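You operate a simulated robot arm through the tools that you are given. There is no shell and no other tool. Be economical: measure what you need, move in short steps, check, and stop when the job is done.

The job below is to be done with a simulated two-armed robot. You get a single attempt, and the scene is never put back.

TASK
On the folding table, fold the yellow cloth in half, so that its two long edges meet.

It is judged by the outcome, as a careful person would: the job done as asked, and still so three seconds after it is handed in. It fails if anything else is knocked over, pushed out of place, dropped, spilled or broken. Flat cloth is picked up by pressing the open fingertips on it (5 to 10 N) and closing them slowly along it; thin cloth reads only 2 to 8 mm in the jaws.

THE ROBOT
Two 7-joint arms with two-finger parallel grippers on one trunk, on a base that drives. Base frame: it is fixed to the floor where the robot stands at the start and does not move with it; the origin is under the middle of the robot, x ahead of it, y to its left, z up; the surface under the hand at the start is at about z = 740. Lengths are in mm, angles in degrees, forces in N, time in s.
The left shoulder is at the start at [70, 163, 1070], the right one opposite. With the tool pointing down near the work surface each hand reaches from about 400 to 880 mm from the robot's upright axis, wherever it stands, measured 20 degrees to its own side. Places, roughly: folding table [700, 0, 700]. Payload 3.43 kg a hand.
The TCP of each hand is the grasp point between the finger pads, 34 mm short of the fingertips. In the tool frame z runs along the fingers and y along their closing line. The gripper opens to 128 mm. The fingers are 24 mm wide and 12 mm thick; the gripper's body (48 by 130 mm) begins 96 mm behind the TCP.
Orientation is told as [roll, pitch, yaw] about the base's x, y, z axes, in that order, counted from this pose: with the fingers straight down and closing along the base's y, the tool's x points along the base's -x, its y along +y and its z along -z.

THE INTERFACE
- The arms move only by the tool drive_tool. It takes "left_targets", "right_targets" or both (then of equal length, played together; a hand with none holds still); each is a list of rows, each a list of 7 numbers: the shift along the tool's x, y, z in mm, then the turn, a rotation vector about the tool's x, y, z in rad, then the gripper command, from -1 (fully open) to 1 (shut), values between in proportion. In form: [[x, y, z, wx, wy, wz, fingers], ...]. A call has 1 to 10 rows; each row is the pose to reach, as a shift and turn from the pose commanded when the call began, along the tool's axes at that moment. A row lasts 0.2 s, in which the tool goes at most 50 mm and 8.6 degrees; a call with a longer step from one row to the next is refused whole, and so is a gripper value outside its range. Where a pose cannot be reached the arm comes as near as it can. A force on the tool above 40 N (or 10 N above the force at the start of the call, whichever is more), or a blocked arm, ends the call early, and 0.2 s more pass. Each finger travels about 153 mm/s and halts on what it meets, pressing with about 29 N; the grip force reading is that of the motor and also rises with nothing between the fingers. The clock runs only during rows and for 0.2 s after the last one: add rows that repeat a pose to give the fingers time. It gives the time, the measured TCP pose, the force on the tool (base axes), the opening and the grip force at its end, in the units of the frame above (readings bear some noise), with the torque about the TCP (base axes, N m) and any sound that the robot's microphone picked up.
- Cameras (640 x 400 px; columns grow to the right, rows downward): "scene" is now at [132.6, -2.6, 1281.5]; the picture's right is [-0.04, -1.00, -0.00], its down [-0.72, 0.03, -0.70] and it looks along [0.70, -0.03, -0.72] (base axes); focal length 252 px, centre (320, 200). "left" rides on the left gripper at [76, 11, -160] in its tool frame; the picture's right is [-0.15, 0.99, 0.00], its down [-0.88, -0.13, -0.46] and it looks along [-0.45, -0.07, 0.89] (tool axes); focal length 234 px, centre (320, 200). "right" rides on the right gripper at [76, -11, -160] in its tool frame; the picture's right is [0.15, 0.99, 0.00], its down [-0.88, 0.13, -0.46] and it looks along [-0.45, 0.07, 0.89] (tool axes); focal length 234 px, centre (320, 200). There is no depth. A picture from a camera that has moved, and an enlarged one, comes with that camera's place and axes in the base frame and with its lens.
- snapshot(camera): a new picture of that camera. It takes no simulated time.
- slide_trunk(by): slides the trunk up (or, below 0, down) by that many mm; the arms and the scene camera ride with it, the base frame stays. It gives what a move gives, with no picture.
- base_move(legs): drives the robot by 1 to 6 legs, each [ahead, left, turn to the left] in mm, mm and degrees, along the robot's own axes; the way and the turn of a leg run together, so that a leg with both is an arc; at most 1500 mm and 180 degrees a leg. The arms and the cameras ride along, it lands a little off, and it stops where it bumps. It gives what a move gives.
- head_to(pan, tilt): turns the head with the scene camera to pan (to the left, within 86 degrees either way) and tilt (down, from -29 to 69), counted from straight ahead of the robot. It gives what a move gives.
- close_up(camera, box): a new picture of the part [left, top, right, bottom] of that camera's present view, enlarged. It takes no simulated time.
- hand_in(): hands the job in; it is judged then, once.

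Work in short steps. Places have to be worked out from the pictures, the camera data and where the tool is seen: move nearer, look again, correct. Check each grasp and each placing, and mend what went wrong. You have 120 turns and 108 pictures in all, those below and enlarged ones among them. Open the grippers and draw the arms clear of the work before you hand the job in, unless the task says otherwise; then end with one line.

The tools are called after ">>>" as name(argument=value, ...) on one line, values as JSON. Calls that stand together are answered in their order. drive_tool: Moves the arms, as the interface text tells. Its arguments: {"type":"object","properties":{"left_targets":{"type":"array","items":{"type":"array","items":{"type":"number"}}},"right_targets":{"type":"array","items":{"type":"array","items":{"type":"number"}}}},"required":[]} The other tools are called the same way: slide_trunk (by) slides the trunk up or down; base_move (legs) drives the base; head_to (pan, tilt) turns the head that bears the scene camera; snapshot (camera) takes a picture; close_up (camera, box) takes an enlarged picture of a part of a camera's view; hand_in () hands the job in.

At the start:

```text
t: 0.0
left_eef_pos: [604.0, 70.7, 921.0]
left_ee_rot: [-0.1, 0.0, 0.0]
left_ft_force: [0.4, 0.1, 0.1]
left_ft_torque: [-0.01, 0.04, -0.03]
left_gripper_width: 127.8
left_grasp_force: 0.1
right_eef_pos: [553.1, -504.5, 950.2]
right_ee_rot: [0.0, 0.1, -0.1]
right_ft_force: [0.0, 0.6, 0.2]
right_ft_torque: [-0.03, 0.0, 0.01]
right_gripper_width: 127.9
right_grasp_force: 0.1
trunk travel left (down, up): [-550.0, 390.0]
robot x, y, heading: [4.7, -0.5, -0.1]
head pan, tilt: [-2.3, 45.8]
```

scene: 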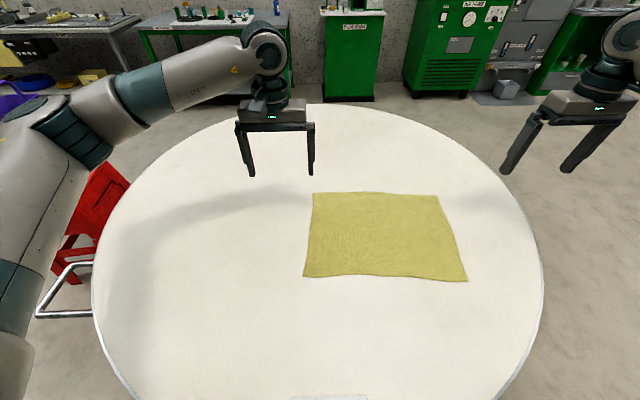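
right: 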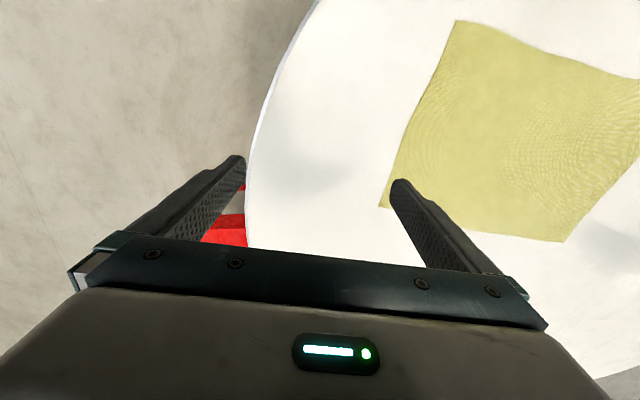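
left: 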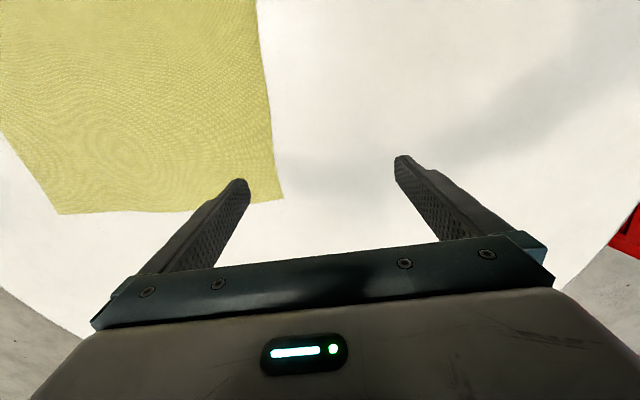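

The cloth's corners come out at about A(694,-5), B(662,-380), C(388,-351) and D(412,24), so the long edges are the far and near ones. I'll drive back and right a little so both hands reach every corner comfortably.

>>> base_move(legs=[[-80, 0, 0], [0, -120, 0]])

>>> snapshot(camera="scene")

```text
t: 1.9
left_eef_pos: [525.1, -49.4, 920.4]
left_ee_rot: [-0.1, 0.0, 0.0]
left_ft_force: [0.2, 1.2, -0.1]
left_ft_torque: [-0.01, -0.02, 0.01]
left_gripper_width: 128.2
left_grasp_force: 0.0
right_eef_pos: [473.9, -621.7, 949.7]
right_ee_rot: [0.0, 0.0, 0.0]
right_ft_force: [0.1, 0.0, 0.9]
right_ft_torque: [0.0, 0.0, -0.01]
right_gripper_width: 128.0
right_grasp_force: 0.2
trunk travel left (down, up): [-550.0, 390.0]
robot x, y, heading: [-84.7, -118.6, 0.1]
head pan, tilt: [-2.3, 45.8]
```

```text
104 pictures are left
camera scene: at [53.4, -121.8, 1281.5], right [-0.04, -1.0, 0.0], down [-0.72, 0.03, -0.7], along [0.7, -0.03, -0.72], focal length 252 px, centre (320, 200)
```

scene: 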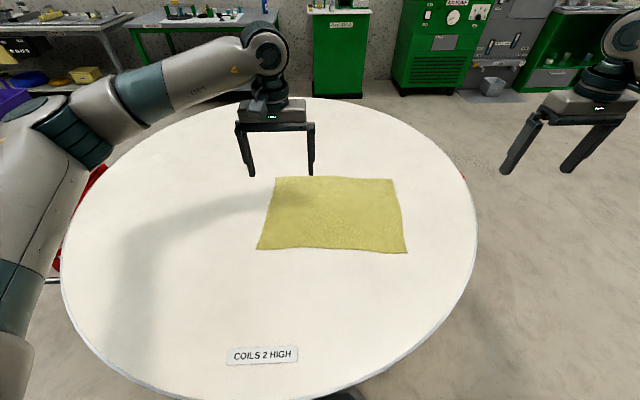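

The corners recompute the same: A(691,-5), B(661,-388), C(387,-352), D(414,21). I'll bring both hands above the far corners, about 14 mm in from the long edge and 40 mm in from the short ones, half closed and yawed to the cloth.

>>> drive_tool(left_targets=[[-19, 0, 12, 0, 0, 0.02, -0.5], [-38, 1, 25, 0, 0, 0.04, 0], [-56, 2, 38, 0, 0, 0.06, 0.3], [-75, 3, 50, 0, 0, 0.08, 0.3], [-94, 4, 62, 0, 0, 0.08, 0.3], [-112, 5, 75, 0, 0, 0.08, 0.3], [-131, 5, 88, 0, 0, 0.08, 0.3], [-149, 5, 95, 0, 0, 0.08, 0.3], [-149, 5, 95, 0, 0, 0.08, 0.3]], right_targets=[[-22, 34, 16, 0, 0, 0.02, -0.5], [-44, 69, 32, 0, 0, 0.04, 0], [-66, 103, 48, 0, 0, 0.06, 0.3], [-88, 137, 64, 0, 0, 0.08, 0.3], [-110, 172, 80, 0, 0, 0.08, 0.3], [-132, 206, 96, 0, 0, 0.08, 0.3], [-154, 241, 112, 0, 0, 0.08, 0.3], [-176, 275, 125, 0, 0, 0.08, 0.3], [-176, 275, 125, 0, 0, 0.08, 0.3]])

>>> snapshot(camera="left")

>>> snapshot(camera="right")

>>> snapshot(camera="scene")

```text
t: 3.9
left_eef_pos: [670.4, -45.1, 824.9]
left_ee_rot: [0.0, 0.0, -4.6]
left_ft_force: [0.6, -0.3, 0.2]
left_ft_torque: [0.0, -0.03, -0.03]
left_gripper_width: 44.8
left_grasp_force: 0.1
right_eef_pos: [648.8, -347.0, 825.8]
right_ee_rot: [0.0, 0.0, -4.5]
right_ft_force: [-0.4, -0.3, -0.4]
right_ft_torque: [0.03, -0.01, -0.01]
right_gripper_width: 44.8
right_grasp_force: 0.1
trunk travel left (down, up): [-550.0, 390.0]
robot x, y, heading: [-79.4, -116.8, 0.1]
head pan, tilt: [-2.3, 45.8]
```

```text
103 pictures are left
camera left: at [597.2, -28.1, 984.3], right [0.23, 0.97, 0.0], down [0.87, -0.2, 0.46], along [0.44, -0.1, -0.89], focal length 234 px, centre (320, 200)
```

left: 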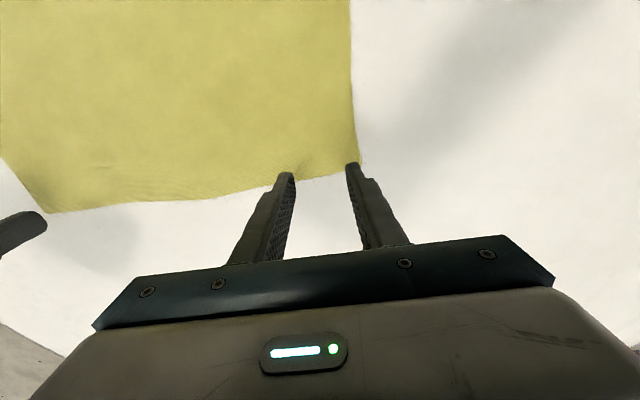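

```text
102 pictures are left
camera right: at [573.4, -352.2, 984.3], right [-0.07, 1.0, 0.0], down [0.89, 0.06, 0.46], along [0.46, 0.03, -0.89], focal length 234 px, centre (320, 200)
```

right: 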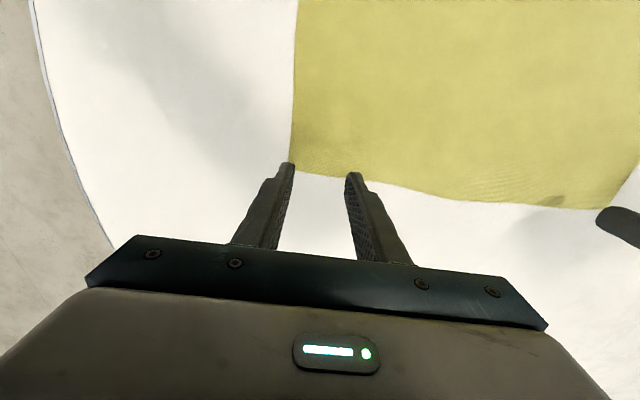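

```text
101 pictures are left
camera scene: at [52.5, -121.9, 1281.6], right [-0.04, -1.0, 0.0], down [-0.72, 0.03, -0.7], along [0.7, -0.03, -0.72], focal length 252 px, centre (320, 200)
```

scene: 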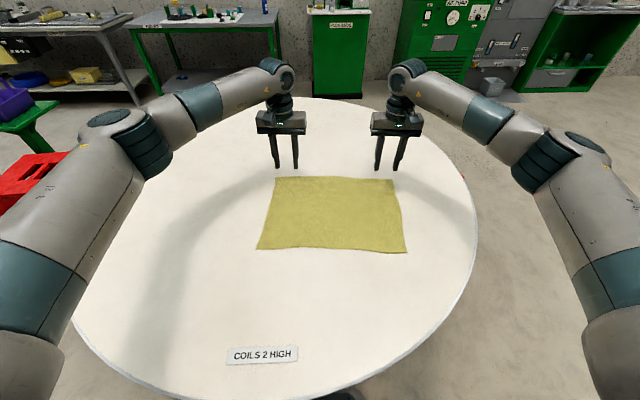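

From the wrist cameras the far edge lies at x≈693 under the left hand and x≈668 under the right, with the corners at y≈-9 and y≈-379. I'll nudge the hands slightly and go down to just above the cloth.

>>> drive_tool(left_targets=[[-9, -6, 20, 0, 0, 0, 0.3], [-9, -6, 40, 0, 0, 0, 0.3], [-9, -6, 44, 0, 0, 0, 0.3], [-9, -6, 44, 0, 0, 0, 0.3]], right_targets=[[-5, 6, 20, 0, 0, 0, 0.3], [-5, 6, 40, 0, 0, 0, 0.3], [-5, 6, 44, 0, 0, 0, 0.3], [-5, 6, 44, 0, 0, 0, 0.3]])

>>> close_up(camera="left", box=[200, 100, 440, 250])

>>> close_up(camera="right", box=[200, 100, 440, 250])

```text
t: 4.9
left_eef_pos: [680.9, -50.4, 781.0]
left_ee_rot: [0.0, 0.0, -4.7]
left_ft_force: [0.3, 0.2, -0.3]
left_ft_torque: [-0.02, 0.0, 0.02]
left_gripper_width: 44.6
left_grasp_force: 0.0
right_eef_pos: [653.8, -340.0, 779.9]
right_ee_rot: [-0.1, 0.1, -4.6]
right_ft_force: [-0.7, -0.2, 0.3]
right_ft_torque: [0.02, 0.01, -0.01]
right_gripper_width: 44.9
right_grasp_force: 0.1
trunk travel left (down, up): [-550.0, 390.0]
robot x, y, heading: [-80.7, -119.3, -0.0]
head pan, tilt: [-2.3, 45.8]
```

```text
2.67 times, centred on (320, 175) of left
camera zoom: at [606.7, -33.4, 939.8], right [0.23, 0.97, 0.0], down [0.87, -0.2, 0.46], along [0.44, -0.1, -0.89], focal length 624 px, centre (320, 267)
```

zoom: 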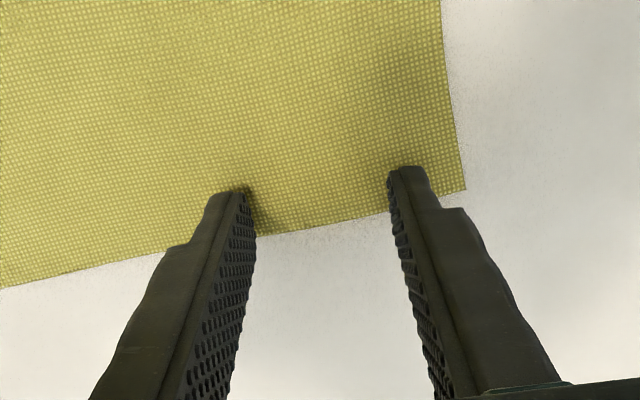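

```text
2.67 times, centred on (320, 175) of right
camera zoom: at [579.2, -346.0, 939.9], right [-0.07, 1.0, 0.0], down [0.89, 0.06, 0.46], along [0.45, 0.03, -0.89], focal length 624 px, centre (320, 267)
```

zoom: 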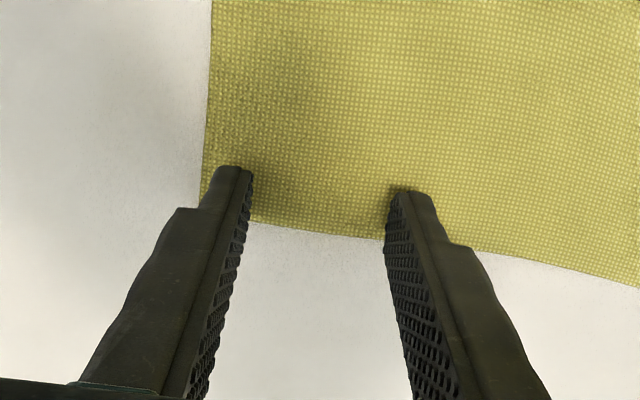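

The fingertips overlap the cloth edge well on both sides. I'll lower in small steps to find contact.

>>> drive_tool(left_targets=[[3, 0, 2, 0, 0, 0, 0.3], [3, 0, 4, 0, 0, 0, 0.3], [3, 0, 4, 0, 0, 0, 0.3]], right_targets=[[0, 0, 2, 0, 0, 0, 0.3], [0, 0, 4, 0, 0, 0, 0.3], [0, 0, 4, 0, 0, 0, 0.3]])

```text
t: 5.7
left_eef_pos: [678.6, -51.1, 777.2]
left_ee_rot: [0.0, 0.0, -4.6]
left_ft_force: [-0.7, 0.0, -1.1]
left_ft_torque: [0.01, 0.03, 0.01]
left_gripper_width: 44.7
left_grasp_force: 0.0
right_eef_pos: [655.1, -342.2, 777.3]
right_ee_rot: [0.0, 0.0, -4.6]
right_ft_force: [-0.5, 0.2, -0.1]
right_ft_torque: [0.02, -0.02, -0.02]
right_gripper_width: 44.7
right_grasp_force: 0.0
trunk travel left (down, up): [-550.0, 390.0]
robot x, y, heading: [-78.0, -119.8, -0.0]
head pan, tilt: [-2.3, 45.8]
```

No contact yet, so I go 3 mm further down.

>>> drive_tool(left_targets=[[0, 0, 1.5, 0, 0, 0, 0.3], [0, 0, 3, 0, 0, 0, 0.3], [0, 0, 3, 0, 0, 0, 0.3]], right_targets=[[0, 0, 1.5, 0, 0, 0, 0.3], [0, 0, 3, 0, 0, 0, 0.3], [0, 0, 3, 0, 0, 0, 0.3]])

```text
t: 6.5
left_eef_pos: [677.9, -51.3, 774.2]
left_ee_rot: [0.0, 0.1, -4.6]
left_ft_force: [0.2, 0.5, 0.2]
left_ft_torque: [-0.02, 0.02, 0.01]
left_gripper_width: 44.9
left_grasp_force: 0.1
right_eef_pos: [655.6, -341.2, 774.6]
right_ee_rot: [0.0, 0.0, -4.6]
right_ft_force: [0.2, 0.1, -0.3]
right_ft_torque: [-0.01, 0.05, 0.0]
right_gripper_width: 44.7
right_grasp_force: 0.0
trunk travel left (down, up): [-550.0, 390.0]
robot x, y, heading: [-74.4, -114.9, 0.2]
head pan, tilt: [-2.3, 45.8]
```

Still free, so 2 mm more.

>>> drive_tool(left_targets=[[0, 0, 1, 0, 0, 0, 0.3], [0, 0, 2, 0, 0, 0, 0.3], [0, 0, 2, 0, 0, 0, 0.3]], right_targets=[[0, 0, 1, 0, 0, 0, 0.3], [0, 0, 2, 0, 0, 0, 0.3], [0, 0, 2, 0, 0, 0, 0.3]])

```text
t: 7.3
left_eef_pos: [678.3, -49.9, 774.0]
left_ee_rot: [0.0, -0.2, -4.5]
left_ft_force: [3.6, -0.2, 8.3]
left_ft_torque: [0.24, -0.09, -0.13]
left_gripper_width: 44.5
left_grasp_force: 0.1
right_eef_pos: [654.7, -340.6, 773.6]
right_ee_rot: [-0.1, -0.2, -4.7]
right_ft_force: [-0.1, 0.5, 6.1]
right_ft_torque: [-0.08, 0.1, 0.12]
right_gripper_width: 44.8
right_grasp_force: 0.4
trunk travel left (down, up): [-550.0, 390.0]
robot x, y, heading: [-80.2, -118.6, -0.1]
head pan, tilt: [-2.3, 45.8]
```

Contact is 8 N on the left and 6 N on the right, which is in the wanted range. Now I close slowly along the cloth.

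>>> drive_tool(left_targets=[[0, 0, 0, 0, 0, 0, 0.38], [0, 0, 0, 0, 0, 0, 0.46], [0, 0, 0, 0, 0, 0, 0.54], [0, 0, 0, 0, 0, 0, 0.62], [0, 0, 0, 0, 0, 0, 0.7], [0, 0, 0, 0, 0, 0, 0.78], [0, 0, 0, 0, 0, 0, 0.86], [0, 0, 0, 0, 0, 0, 0.94], [0, 0, 0, 0, 0, 0, 1], [0, 0, 0, 0, 0, 0, 1]], right_targets=[[0, 0, 0, 0, 0, 0, 0.38], [0, 0, 0, 0, 0, 0, 0.46], [0, 0, 0, 0, 0, 0, 0.54], [0, 0, 0, 0, 0, 0, 0.62], [0, 0, 0, 0, 0, 0, 0.7], [0, 0, 0, 0, 0, 0, 0.78], [0, 0, 0, 0, 0, 0, 0.86], [0, 0, 0, 0, 0, 0, 0.94], [0, 0, 0, 0, 0, 0, 1], [0, 0, 0, 0, 0, 0, 1]])

>>> close_up(camera="left", box=[200, 100, 440, 250])

>>> close_up(camera="right", box=[200, 100, 440, 250])

```text
t: 9.5
left_eef_pos: [677.2, -51.5, 774.7]
left_ee_rot: [-0.2, -0.2, -4.6]
left_ft_force: [-0.6, -10.4, 20.2]
left_ft_torque: [-0.3, -0.03, -0.06]
left_gripper_width: 1.8
left_grasp_force: 28.5
right_eef_pos: [652.6, -341.6, 774.8]
right_ee_rot: [0.1, -0.2, -4.7]
right_ft_force: [1.9, 9.7, 15.2]
right_ft_torque: [0.28, -0.05, 0.05]
right_gripper_width: 6.3
right_grasp_force: 29.2
trunk travel left (down, up): [-550.0, 390.0]
robot x, y, heading: [-82.6, -118.3, -0.1]
head pan, tilt: [-2.3, 45.8]
```

```text
2.67 times, centred on (320, 175) of left
camera zoom: at [601.7, -34.1, 934.2], right [0.23, 0.97, 0.0], down [0.87, -0.2, 0.46], along [0.45, -0.1, -0.89], focal length 624 px, centre (320, 267)
```

zoom: 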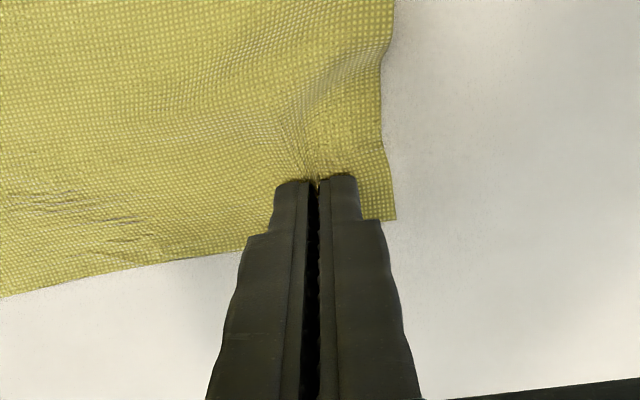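

```text
2.67 times, centred on (320, 175) of right
camera zoom: at [576.9, -345.9, 934.2], right [-0.07, 1.0, 0.0], down [0.89, 0.06, 0.46], along [0.46, 0.03, -0.89], focal length 624 px, centre (320, 267)
```

zoom: 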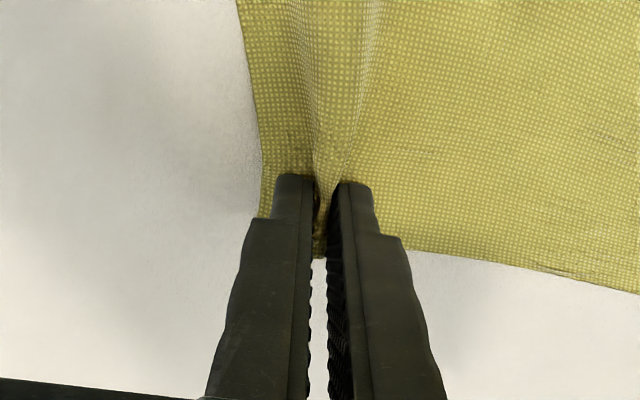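

The right hand clearly holds a ridge at 6.3 mm, but the left is doubtful at 1.8 mm. A small lift will test both.

>>> drive_tool(left_targets=[[0, 0, -8, 0, 0, 0, 1], [0, 0, -16, 0, 0, 0, 1], [0, 0, -25, 0, 0, 0, 1], [0, 0, -25, 0, 0, 0, 1]], right_targets=[[0, 0, -8, 0, 0, 0, 1], [0, 0, -16, 0, 0, 0, 1], [0, 0, -25, 0, 0, 0, 1], [0, 0, -25, 0, 0, 0, 1]])

>>> close_up(camera="left", box=[200, 100, 440, 250])

>>> close_up(camera="right", box=[200, 100, 440, 250])

```text
t: 10.5
left_eef_pos: [677.5, -50.6, 797.7]
left_ee_rot: [0.0, 0.2, -4.6]
left_ft_force: [-0.6, -12.9, 0.3]
left_ft_torque: [-0.42, 0.01, -0.04]
left_gripper_width: 1.5
left_grasp_force: 29.0
right_eef_pos: [655.6, -341.3, 796.3]
right_ee_rot: [0.0, 0.0, -4.6]
right_ft_force: [1.1, 13.4, -0.4]
right_ft_torque: [0.43, -0.04, 0.03]
right_gripper_width: 6.5
right_grasp_force: 28.3
trunk travel left (down, up): [-550.0, 390.0]
robot x, y, heading: [-81.1, -115.8, 0.4]
head pan, tilt: [-2.3, 45.8]
```

```text
2.67 times, centred on (320, 175) of left
camera zoom: at [604.4, -33.1, 956.6], right [0.23, 0.97, 0.0], down [0.87, -0.2, 0.45], along [0.44, -0.1, -0.89], focal length 624 px, centre (320, 267)
```

zoom: 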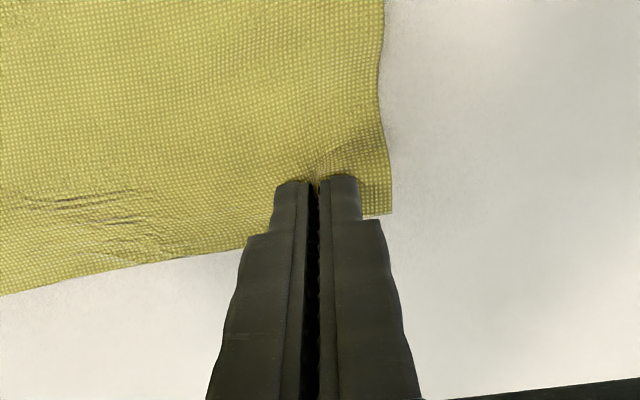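

```text
2.67 times, centred on (320, 175) of right
camera zoom: at [579.5, -346.7, 956.1], right [-0.07, 1.0, 0.0], down [0.89, 0.06, 0.46], along [0.45, 0.03, -0.89], focal length 624 px, centre (320, 267)
```

zoom: 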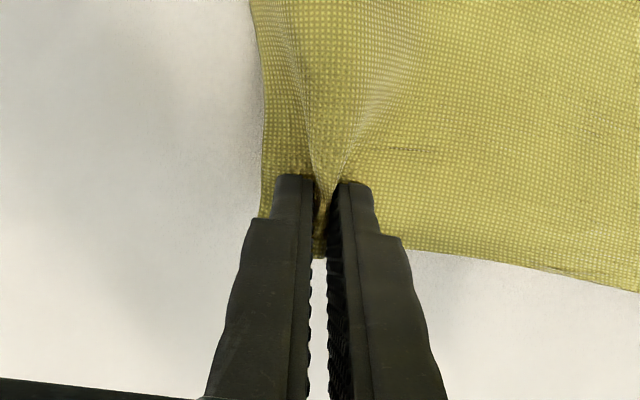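

Both arms read ±13 N pulling inward, so both hold the cloth and it is taut between them. I'll slacken it by bringing the hands 5 mm each inward, then lift a bit more.

>>> drive_tool(left_targets=[[0, -3, 0, 0, 0, 0, 1], [0, -5, -5, 0, 0, 0, 1], [4, -5, -20, 0, 0, 0, 1], [8, -5, -40, 0, 0, 0, 1], [8, -5, -40, 0, 0, 0, 1]], right_targets=[[0, 3, 0, 0, 0, 0, 1], [0, 5, -5, 0, 0, 0, 1], [4, 5, -20, 0, 0, 0, 1], [8, 5, -40, 0, 0, 0, 1], [8, 5, -40, 0, 0, 0, 1]])

>>> snapshot(camera="scene")

>>> snapshot(camera="left")

```text
t: 11.7
left_eef_pos: [670.3, -56.2, 837.5]
left_ee_rot: [0.0, 0.1, -4.6]
left_ft_force: [-0.7, -1.9, 0.4]
left_ft_torque: [-0.04, 0.0, 0.0]
left_gripper_width: 1.9
left_grasp_force: 29.2
right_eef_pos: [648.7, -336.5, 837.1]
right_ee_rot: [0.0, 0.1, -4.5]
right_ft_force: [0.2, 2.6, 0.5]
right_ft_torque: [0.06, -0.02, 0.01]
right_gripper_width: 5.5
right_grasp_force: 29.1
trunk travel left (down, up): [-550.0, 390.0]
robot x, y, heading: [-79.8, -114.7, 0.2]
head pan, tilt: [-2.3, 45.8]
```

```text
94 pictures are left
camera scene: at [53.9, -121.2, 1281.4], right [-0.04, -1.0, 0.0], down [-0.72, 0.03, -0.7], along [0.7, -0.03, -0.72], focal length 252 px, centre (320, 200)
```

scene: 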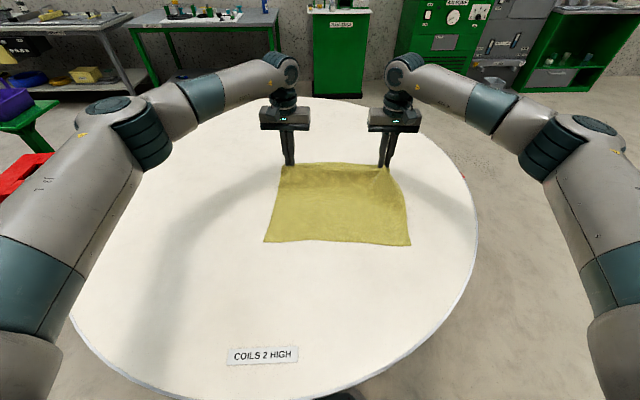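

```text
93 pictures are left
camera left: at [597.0, -38.4, 996.4], right [0.22, 0.97, 0.0], down [0.87, -0.2, 0.45], along [0.44, -0.1, -0.89], focal length 234 px, centre (320, 200)
```

left: 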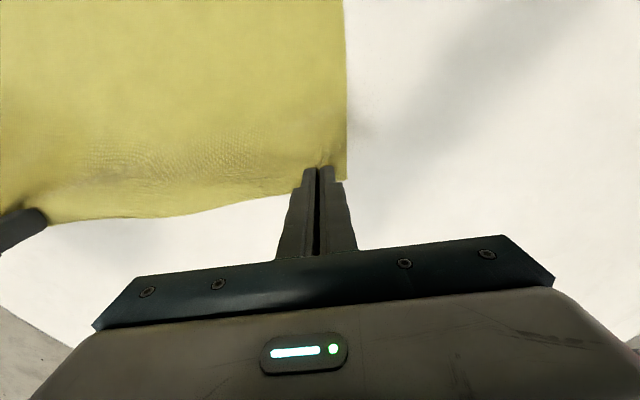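

Both grips hold. But the fingers hold a full 24 mm strip with its edge facing away, which would end up turned back if I folded toward the robot. I'll lay the edge back down flat, then fold the near edge forward instead, gripping only its margin and tilting the fingers forward.

>>> drive_tool(left_targets=[[-12, 1, 20, 0, 0, 0, 1], [-24, 2, 40, 0, 0, 0, 1], [-30, 3, 58, 0, 0, 0, 1], [-34, 3, 61, 0, 0, 0, 1], [-34, 3, 62, 0, 0, 0, 1], [-34, 3, 62, 0, 0, 0, 0.8], [-34, 3, 62, 0, 0, 0, 0.6], [-34, 3, 62, 0, 0, 0, 0.4], [-34, 3, 62, 0, 0, 0, 0.3], [-34, 3, 40, 0, 0, 0, 0.3]], right_targets=[[-12, -1, 20, 0, 0, 0, 1], [-24, -2, 40, 0, 0, 0, 1], [-30, -3, 58, 0, 0, 0, 1], [-34, -3, 61, 0, 0, 0, 1], [-34, -3, 62, 0, 0, 0, 1], [-34, -3, 62, 0, 0, 0, 0.8], [-34, -3, 62, 0, 0, 0, 0.6], [-34, -3, 62, 0, 0, 0, 0.4], [-34, -3, 62, 0, 0, 0, 0.3], [-34, -3, 40, 0, 0, 0, 0.3]])

>>> snapshot(camera="scene")

>>> snapshot(camera="left")

>>> snapshot(camera="right")

```text
t: 13.9
left_eef_pos: [702.7, -52.9, 797.6]
left_ee_rot: [0.0, -0.1, -4.6]
left_ft_force: [-0.5, 0.5, 0.0]
left_ft_torque: [0.01, -0.01, 0.03]
left_gripper_width: 44.7
left_grasp_force: 0.1
right_eef_pos: [680.2, -341.4, 797.4]
right_ee_rot: [0.0, 0.0, -4.5]
right_ft_force: [-0.5, 0.0, 0.3]
right_ft_torque: [0.0, -0.01, -0.03]
right_gripper_width: 45.0
right_grasp_force: 0.0
trunk travel left (down, up): [-550.0, 390.0]
robot x, y, heading: [-78.4, -116.4, 0.1]
head pan, tilt: [-2.3, 45.8]
```

```text
92 pictures are left
camera scene: at [51.8, -120.8, 1281.5], right [-0.04, -1.0, 0.0], down [-0.72, 0.03, -0.7], along [0.7, -0.03, -0.72], focal length 252 px, centre (320, 200)
```

scene: 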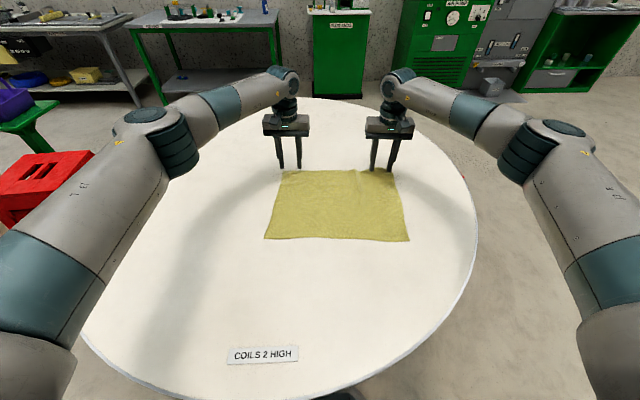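

```text
91 pictures are left
camera left: at [629.7, -35.6, 957.6], right [0.23, 0.97, 0.0], down [0.87, -0.2, 0.46], along [0.44, -0.1, -0.89], focal length 234 px, centre (320, 200)
```

left: 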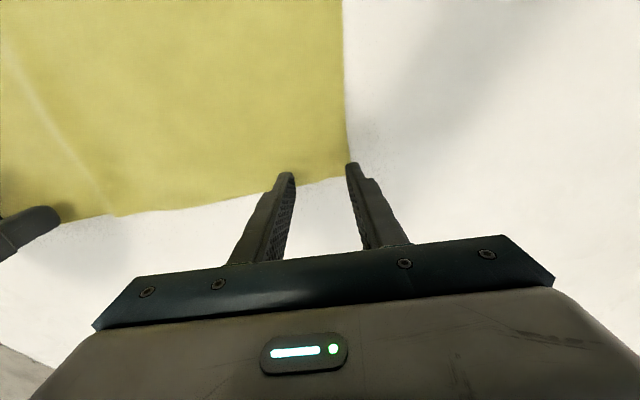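

```text
90 pictures are left
camera right: at [604.7, -346.3, 955.7], right [-0.07, 1.0, 0.0], down [0.89, 0.06, 0.46], along [0.45, 0.03, -0.89], focal length 234 px, centre (320, 200)
```

right: 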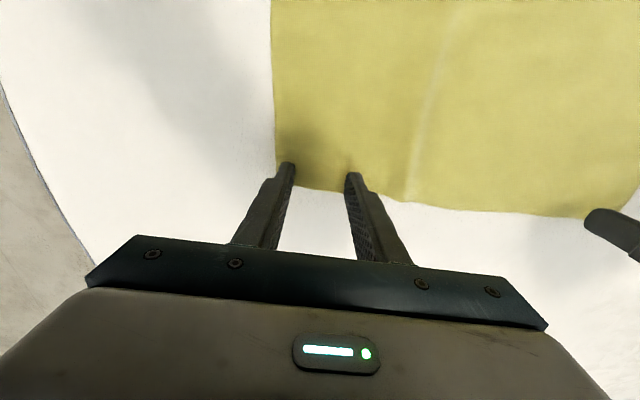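

The cloth is flat again apart from a small ripple, at about A(722,-29), B(690,-384), C(421,-366), D(443,8). The far edge is bunched by about 20 mm, so I'll press and drag the two far corners outward.

>>> drive_tool(left_targets=[[0, 0, 15, 0, 0, 0, 0.3], [0, 0, 23, 0, 0, 0, 0.3], [0, 0, 25, 0, 0, 0, 0.3], [0, 4, 25, 0, 0, 0, 0.3], [0, 8, 25, 0, 0, 0, 0.3], [0, 12, 25, 0, 0, 0, 0.3], [0, 12, 25, 0, 0, 0, 0.3], [0, 12, 0, 0, 0, 0, 0.3], [0, 12, -20, 0, 0, 0, 0.3]], right_targets=[[0, 0, 15, 0, 0, 0, 0.3], [0, 0, 23, 0, 0, 0, 0.3], [0, 0, 25, 0, 0, 0, 0.3], [0, -4, 25, 0, 0, 0, 0.3], [0, -8, 25, 0, 0, 0, 0.3], [0, -12, 25, 0, 0, 0, 0.3], [0, -12, 25, 0, 0, 0, 0.3], [0, -12, 0, 0, 0, 0, 0.3], [0, -12, -20, 0, 0, 0, 0.3]])

>>> snapshot(camera="left")

>>> snapshot(camera="right")

```text
t: 15.9
left_eef_pos: [704.9, -42.3, 817.5]
left_ee_rot: [0.1, 0.0, -4.6]
left_ft_force: [0.4, -0.4, 0.1]
left_ft_torque: [-0.03, 0.01, 0.03]
left_gripper_width: 44.9
left_grasp_force: 0.1
right_eef_pos: [678.8, -353.4, 816.2]
right_ee_rot: [0.1, 0.0, -4.5]
right_ft_force: [0.3, 1.1, 0.2]
right_ft_torque: [0.0, -0.01, -0.02]
right_gripper_width: 45.0
right_grasp_force: 0.0
trunk travel left (down, up): [-550.0, 390.0]
robot x, y, heading: [-80.0, -117.5, -0.2]
head pan, tilt: [-2.3, 45.8]
```

```text
89 pictures are left
camera left: at [631.3, -25.7, 977.5], right [0.23, 0.97, 0.0], down [0.87, -0.2, 0.46], along [0.44, -0.1, -0.89], focal length 234 px, centre (320, 200)
```

left: 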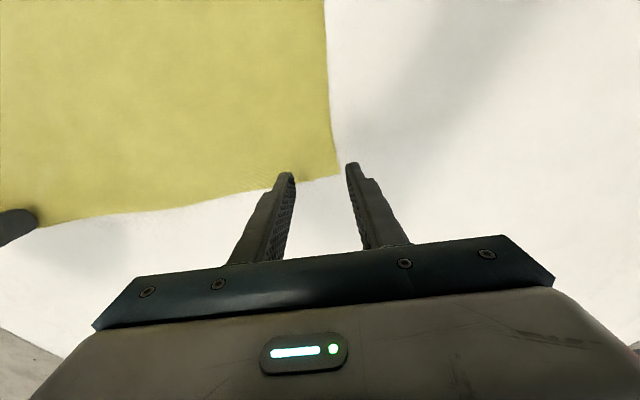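

```text
88 pictures are left
camera right: at [603.8, -358.9, 976.5], right [-0.07, 1.0, 0.0], down [0.89, 0.06, 0.46], along [0.45, 0.03, -0.89], focal length 234 px, centre (320, 200)
```

right: 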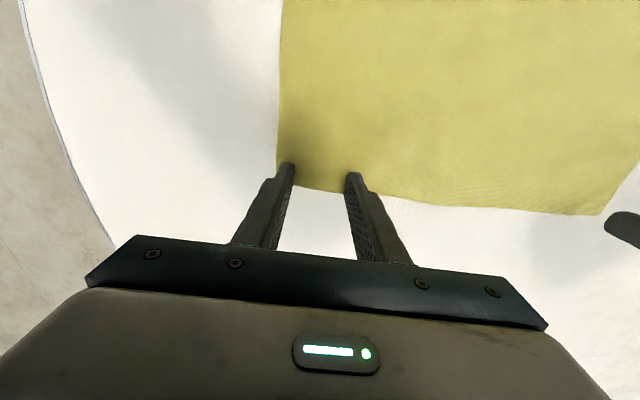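

The ripple is gone: A is at (721,-26), B at (694,-398), length 373. Now I'll move both hands over the near edge, above corners D and C, and look.

>>> drive_tool(left_targets=[[20, 0, -15, 0, 0, 0, 0.3], [65, -2, -20, 0, 0, 0, 0.3], [110, -4, -20, 0, 0, 0, 0.3], [155, -5, -20, 0, 0, 0, 0.3], [200, -7, -20, 0, 0, 0, 0.3], [240, -9, -15, 0, 0, 0, 0.3], [268, -9.5, -10, 0, 0, 0, 0.3], [268, -9.5, -10, 0, 0, 0, 0.3]], right_targets=[[20, 0, -15, 0, 0, 0, 0.3], [65, 1, -20, 0, 0, 0, 0.3], [110, 2, -20, 0, 0, 0, 0.3], [155, 3, -20, 0, 0, 0, 0.3], [200, 3, -20, 0, 0, 0, 0.3], [240, 4, -15, 0, 0, 0, 0.3], [261, 4, -10, 0, 0, 0, 0.3], [261, 4, -10, 0, 0, 0, 0.3]])

>>> snapshot(camera="left")

>>> snapshot(camera="right")

>>> snapshot(camera="scene")

```text
t: 17.7
left_eef_pos: [436.8, -30.7, 827.5]
left_ee_rot: [0.0, 0.1, -4.6]
left_ft_force: [0.3, -0.3, -0.1]
left_ft_torque: [0.05, 0.0, 0.04]
left_gripper_width: 45.0
left_grasp_force: 0.1
right_eef_pos: [420.0, -329.8, 825.8]
right_ee_rot: [0.0, 0.0, -4.6]
right_ft_force: [0.6, -0.2, -0.2]
right_ft_torque: [0.02, 0.02, -0.01]
right_gripper_width: 44.8
right_grasp_force: 0.0
trunk travel left (down, up): [-550.0, 390.0]
robot x, y, heading: [-81.6, -117.5, -0.2]
head pan, tilt: [-2.3, 45.8]
```

```text
87 pictures are left
camera left: at [363.4, -13.5, 987.2], right [0.22, 0.97, 0.0], down [0.87, -0.2, 0.46], along [0.44, -0.1, -0.89], focal length 234 px, centre (320, 200)
```

left: 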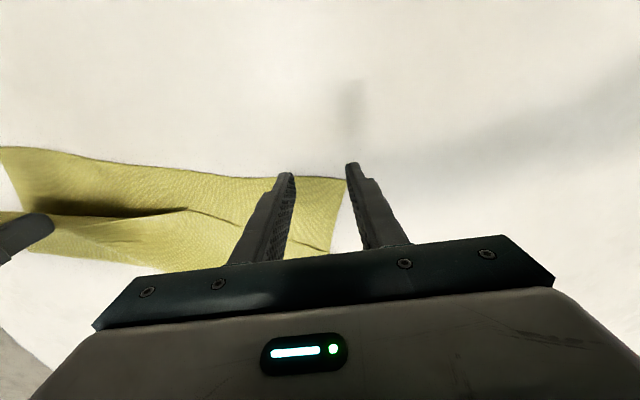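

```text
86 pictures are left
camera right: at [343.5, -334.4, 985.6], right [-0.07, 1.0, 0.0], down [0.89, 0.06, 0.46], along [0.45, 0.03, -0.89], focal length 234 px, centre (320, 200)
```

right: 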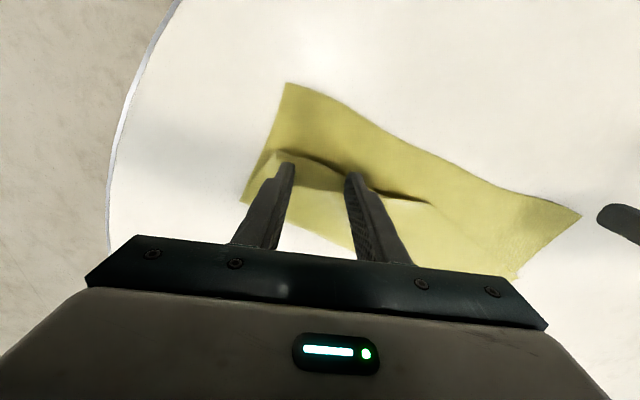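

```text
85 pictures are left
camera scene: at [53.4, -121.2, 1281.5], right [-0.04, -1.0, 0.0], down [-0.72, 0.03, -0.7], along [0.7, -0.03, -0.72], focal length 252 px, centre (320, 200)
```

scene: 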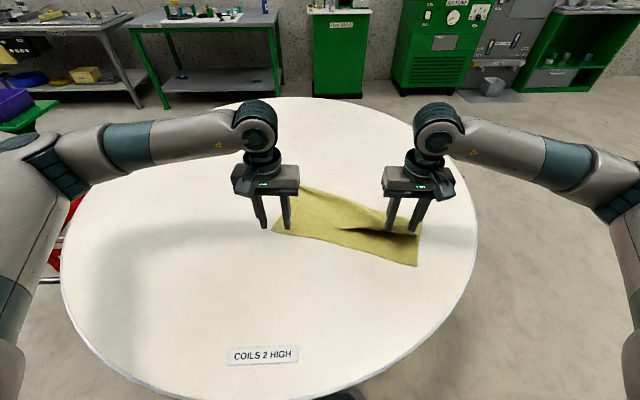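

The cloth was dragged along, probably clinging to the right fingers. I'll lift the right hand and then both clear to see the state.

>>> drive_tool(left_targets=[[20, 20, -40, 0, 0, 0, 0], [40, 60, -80, 0, 0, 0, -0.2], [60, 100, -110, 0, 0, 0, -0.2], [60, 140, -110, 0, 0, 0, -0.2], [60, 140, -110, 0, 0, 0, -0.2]], right_targets=[[0, 0, -10, 0, 0, 0, 0.1], [0, 0, -20, 0, 0, 0, -0.2], [0, 0, -60, 0, 0, 0, -0.2], [0, -40, -100, 0, 0, 0, -0.2], [0, -60, -110, 0, 0, 0, -0.2]])

>>> snapshot(camera="scene")

>>> snapshot(camera="right")

```text
refused: row 2 steps farther than a row can; nothing moved
```

```text
84 pictures are left
camera scene: at [53.4, -121.2, 1281.5], right [-0.04, -1.0, 0.0], down [-0.72, 0.03, -0.7], along [0.7, -0.03, -0.72], focal length 252 px, centre (320, 200)
```

scene: 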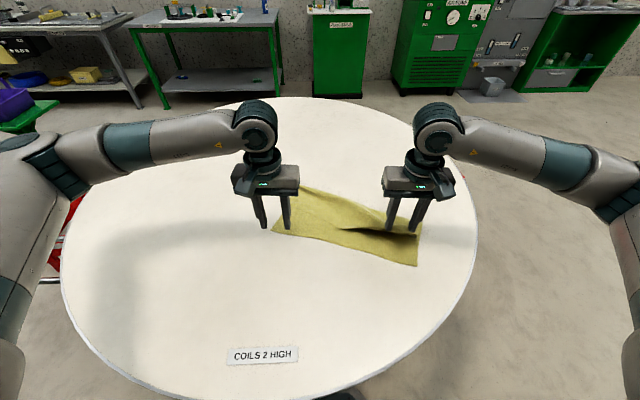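

```text
83 pictures are left
camera right: at [343.5, -334.4, 985.6], right [-0.07, 1.0, 0.0], down [0.89, 0.06, 0.46], along [0.45, 0.03, -0.89], focal length 234 px, centre (320, 200)
```

right: 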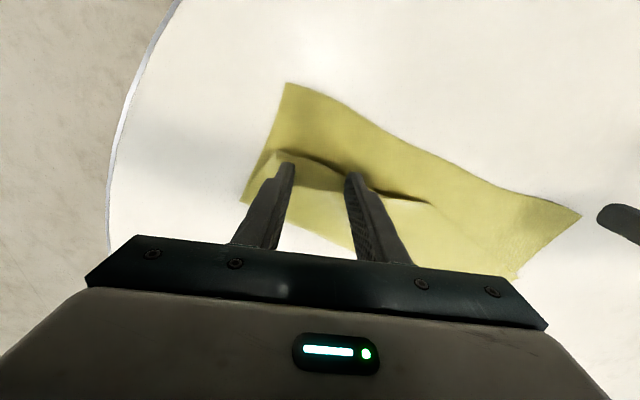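

The step was too long, so I'll repeat it with shorter ones.

>>> drive_tool(left_targets=[[10, 10, -30, 0, 0, 0, 0.2], [20, 30, -60, 0, 0, 0, 0], [30, 60, -90, 0, 0, 0, -0.2], [40, 100, -100, 0, 0, 0, -0.2], [40, 140, -110, 0, 0, 0, -0.2], [40, 180, -110, 0, 0, 0, -0.2]], right_targets=[[0, 0, -5, 0, 0, 0, 0.2], [0, 0, -10, 0, 0, 0, 0], [0, 0, -30, 0, 0, 0, -0.2], [0, 0, -70, 0, 0, 0, -0.2], [0, -30, -100, 0, 0, 0, -0.2], [0, -70, -110, 0, 0, 0, -0.2]])

>>> snapshot(camera="scene")

>>> snapshot(camera="right")

```text
t: 19.1
left_eef_pos: [410.2, 153.2, 935.3]
left_ee_rot: [0.1, 0.0, -4.6]
left_ft_force: [-0.6, -0.7, 0.7]
left_ft_torque: [0.02, -0.02, 0.03]
left_gripper_width: 76.8
left_grasp_force: 0.1
right_eef_pos: [413.1, -396.8, 940.0]
right_ee_rot: [0.0, 0.0, -4.5]
right_ft_force: [1.0, -0.4, -0.7]
right_ft_torque: [0.01, 0.0, -0.02]
right_gripper_width: 77.0
right_grasp_force: 0.0
trunk travel left (down, up): [-550.0, 390.0]
robot x, y, heading: [-78.6, -122.5, 0.0]
head pan, tilt: [-2.3, 45.8]
```

```text
82 pictures are left
camera scene: at [52.1, -121.0, 1281.6], right [-0.04, -1.0, 0.0], down [-0.72, 0.03, -0.7], along [0.7, -0.03, -0.72], focal length 252 px, centre (320, 200)
```

scene: 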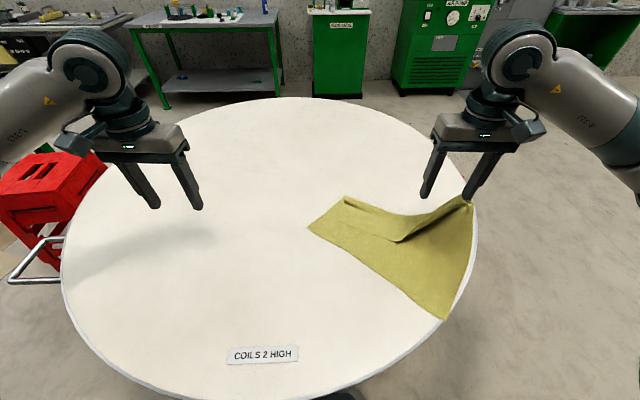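

```text
81 pictures are left
camera right: at [337.6, -402.5, 1098.5], right [-0.07, 1.0, 0.0], down [0.89, 0.06, 0.46], along [0.46, 0.03, -0.89], focal length 234 px, centre (320, 200)
```

right: 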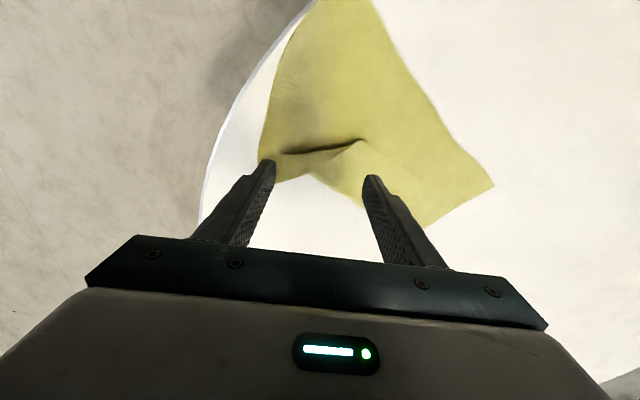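

A cloth corner is stuck to the outer tip of the right hand. I'll look closely before doing anything.

>>> close_up(camera="right", box=[180, 90, 420, 240])

>>> close_up(camera="scene", box=[290, 90, 530, 240])

```text
2.67 times, centred on (300, 165) of right
camera zoom: at [337.6, -402.5, 1098.5], right [-0.07, 1.0, 0.0], down [0.89, 0.06, 0.46], along [0.46, 0.03, -0.89], focal length 624 px, centre (373, 293)
```

zoom: 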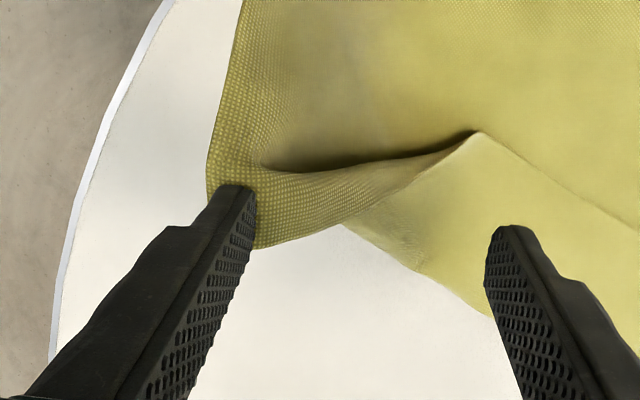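

```text
2.67 times, centred on (410, 165) of scene
camera zoom: at [52.1, -121.0, 1281.6], right [-0.04, -1.0, 0.0], down [-0.72, 0.03, -0.7], along [0.7, -0.03, -0.72], focal length 671 px, centre (80, 293)
```

zoom: 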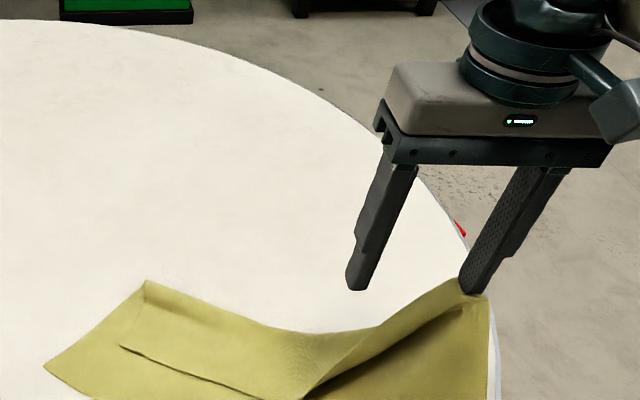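

Corner B is stuck to the outer right finger. I can use that: closing the right fingers should pinch it, and then I can carry it back to where it belongs.

>>> drive_tool(right_targets=[[0, 0, 0, 0, 0, 0, 0.1], [0, 0, 0, 0, 0, 0, 0.4], [0, 0, 0, 0, 0, 0, 0.7], [0, 0, 0, 0, 0, 0, 1], [0, 0, 0, 0, 0, 0, 1], [0, 0, 0, 0, 0, 0, 1]])

>>> close_up(camera="right", box=[180, 90, 420, 240])

```text
t: 20.5
left_eef_pos: [411.2, 152.1, 934.8]
left_ee_rot: [0.0, 0.0, -4.6]
left_ft_force: [-0.3, 0.3, 0.2]
left_ft_torque: [0.03, 0.01, 0.0]
left_gripper_width: 76.7
left_grasp_force: 0.0
right_eef_pos: [414.3, -396.8, 939.5]
right_ee_rot: [0.0, 0.0, -4.7]
right_ft_force: [0.1, -0.3, 0.2]
right_ft_torque: [-0.06, 0.03, 0.03]
right_gripper_width: 1.9
right_grasp_force: 29.3
trunk travel left (down, up): [-550.0, 390.0]
robot x, y, heading: [-83.4, -110.5, 0.0]
head pan, tilt: [-2.3, 45.8]
```

```text
2.67 times, centred on (300, 165) of right
camera zoom: at [338.6, -402.3, 1097.8], right [-0.07, 1.0, 0.0], down [0.89, 0.06, 0.46], along [0.45, 0.03, -0.89], focal length 624 px, centre (373, 293)
```

zoom: 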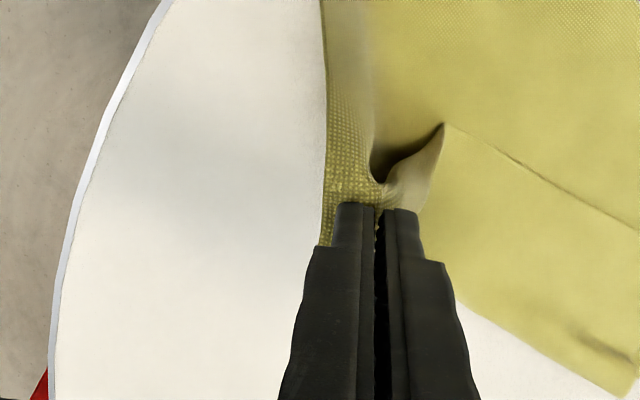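

B is pinched now. I'll carry it forward to about (660,-410) at moderate height to stretch the cloth back out.

>>> drive_tool(right_targets=[[-35, 1, 10, 0, 0, 0, 1], [-70, 2, 20, 0, 0, 0, 1], [-105, 3, 30, 0, 0, 0, 1], [-140, 4, 40, 0, 0, 0, 1], [-175, 5, 50, 0, 0, 0, 1], [-210, 6, 60, 0, 0, 0, 1], [-246, 7, 70, 0, 0, 0, 1], [-246, 7, 70, 0, 0, 0, 1]])

>>> snapshot(camera="scene")

```text
t: 22.3
left_eef_pos: [410.5, 152.1, 935.4]
left_ee_rot: [0.0, 0.0, -4.7]
left_ft_force: [-0.6, -1.6, -0.2]
left_ft_torque: [0.04, -0.04, -0.02]
left_gripper_width: 76.7
left_grasp_force: 0.0
right_eef_pos: [660.5, -416.9, 868.4]
right_ee_rot: [0.0, 0.0, -4.6]
right_ft_force: [0.2, -0.1, -0.5]
right_ft_torque: [0.0, -0.02, 0.0]
right_gripper_width: 1.7
right_grasp_force: 29.1
trunk travel left (down, up): [-550.0, 390.0]
robot x, y, heading: [-79.7, -117.1, -0.1]
head pan, tilt: [-2.3, 45.8]
```

```text
77 pictures are left
camera scene: at [52.6, -121.6, 1281.6], right [-0.04, -1.0, 0.0], down [-0.72, 0.03, -0.7], along [0.7, -0.03, -0.72], focal length 252 px, centre (320, 200)
```

scene: 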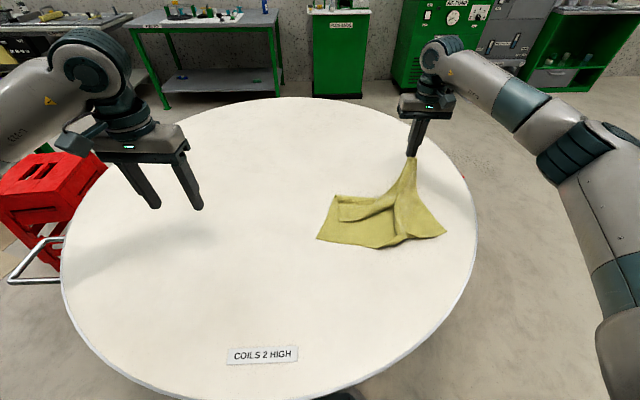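

>>> close_up(camera="scene", box=[290, 145, 466, 255])

```text
3.64 times, centred on (378, 200) of scene
camera zoom: at [52.6, -121.6, 1281.6], right [-0.04, -1.0, 0.0], down [-0.72, 0.03, -0.7], along [0.7, -0.03, -0.72], focal length 915 px, centre (109, 200)
```

zoom: 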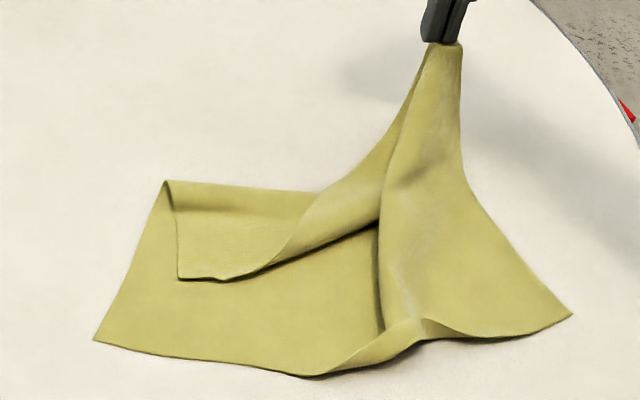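

Corner A is already flopped over toward the near edge: crest at x≈600, A at about (492,-193), D at about (440,-127), C at about (449,-478). I'll go on folding far to near: carry B over toward C with the fingertips tilted toward the robot, stopping low above the cloth.

>>> drive_tool(right_targets=[[20, -8, 0, 0, 0.08, 0, 1], [45, -18, 0, 0, 0.16, 0, 1], [70, -28, 5, 0, 0.24, 0, 1], [95, -38, 15, 0, 0.32, 0, 1], [120, -48, 28, 0, 0.4, 0, 1], [140, -58, 42, 0, 0.5, 0, 1], [155, -64, 55, 0, 0.6, 0, 1], [165, -67, 65, 0, 0.6, 0, 1], [165, -67, 65, 0, 0.6, 0, 1]])

>>> snapshot(camera="scene")

>>> snapshot(camera="right")

```text
t: 24.3
left_eef_pos: [411.0, 152.6, 934.3]
left_ee_rot: [0.1, 0.0, -4.6]
left_ft_force: [-0.4, -0.3, -0.7]
left_ft_torque: [-0.01, 0.05, 0.02]
left_gripper_width: 77.0
left_grasp_force: 0.2
right_eef_pos: [491.3, -464.0, 803.7]
right_ee_rot: [-0.1, 34.4, -4.7]
right_ft_force: [-0.1, 0.3, 1.0]
right_ft_torque: [-0.01, 0.02, 0.02]
right_gripper_width: 1.6
right_grasp_force: 28.9
trunk travel left (down, up): [-550.0, 390.0]
robot x, y, heading: [-79.1, -118.1, 0.1]
head pan, tilt: [-2.3, 45.8]
```

```text
75 pictures are left
camera scene: at [53.4, -120.7, 1281.5], right [-0.04, -1.0, 0.0], down [-0.72, 0.03, -0.7], along [0.7, -0.03, -0.72], focal length 252 px, centre (320, 200)
```

scene: 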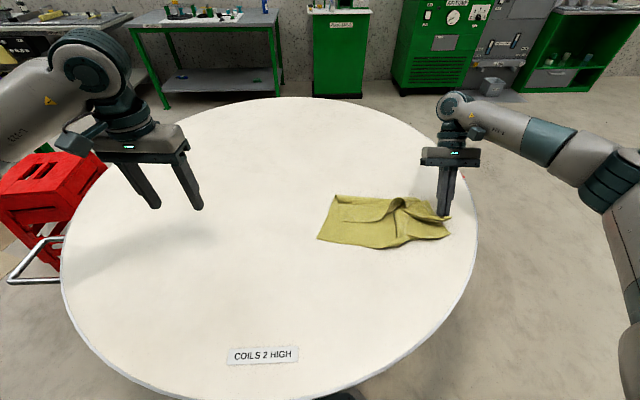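

```text
74 pictures are left
camera right: at [518.7, -477.4, 977.4], right [-0.04, 1.0, 0.08], down [0.99, 0.05, -0.12], along [-0.13, 0.08, -0.99], focal length 234 px, centre (320, 200)
```

right: 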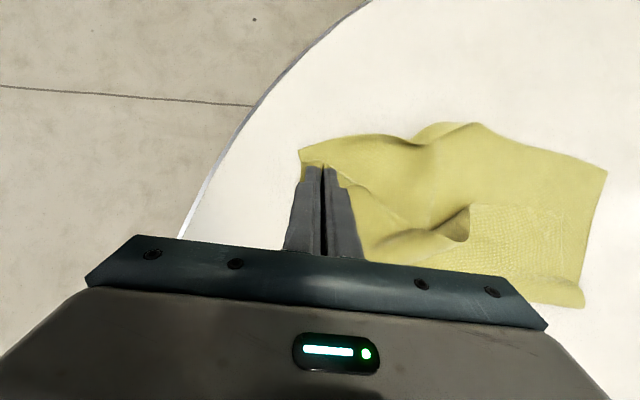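

A 34° tilt is reachable. While the right hand holds B, I'll bring the left hand above corner A to pick its edge from the near side and straighten the top layer.

>>> drive_tool(left_targets=[[-10, -45, 0, 0, 0, 0, 0], [-20, -90, 0, 0, 0, 0, 0.3], [-30, -135, 0, 0, 0, 0, 0.3], [-45, -175, 10, 0, 0, 0, 0.3], [-58, -215, 20, 0, 0, 0, 0.3], [-70, -255, 35, 0, 0, 0, 0.3], [-85, -295, 50, 0, 0, 0, 0.3], [-95, -330, 68, 0, 0, 0, 0.3], [-103, -355, 85, 0, 0, 0, 0.3], [-103, -355, 85, 0, 0, 0, 0.3]])

>>> snapshot(camera="left")

>>> snapshot(camera="scene")

```text
t: 26.5
left_eef_pos: [484.4, -209.6, 853.0]
left_ee_rot: [0.0, 0.1, -4.6]
left_ft_force: [0.0, -0.5, 0.7]
left_ft_torque: [0.0, -0.02, 0.04]
left_gripper_width: 44.8
left_grasp_force: 0.0
right_eef_pos: [491.4, -463.6, 803.1]
right_ee_rot: [0.0, 34.3, -4.6]
right_ft_force: [0.6, 1.3, 0.2]
right_ft_torque: [-0.05, 0.01, 0.05]
right_gripper_width: 1.7
right_grasp_force: 29.2
trunk travel left (down, up): [-550.0, 390.0]
robot x, y, heading: [-78.3, -120.2, -0.0]
head pan, tilt: [-2.3, 45.8]
```

```text
73 pictures are left
camera left: at [412.3, -192.8, 1011.7], right [0.23, 0.97, 0.0], down [0.87, -0.2, 0.46], along [0.44, -0.1, -0.89], focal length 234 px, centre (320, 200)
```

left: 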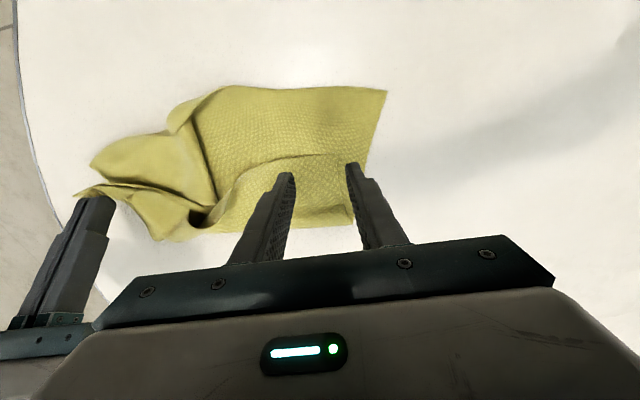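

```text
72 pictures are left
camera scene: at [53.1, -120.6, 1281.5], right [-0.04, -1.0, 0.0], down [-0.72, 0.03, -0.7], along [0.7, -0.03, -0.72], focal length 252 px, centre (320, 200)
```

scene: 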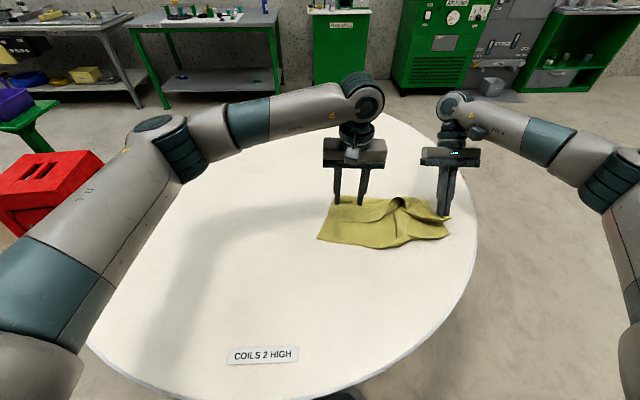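

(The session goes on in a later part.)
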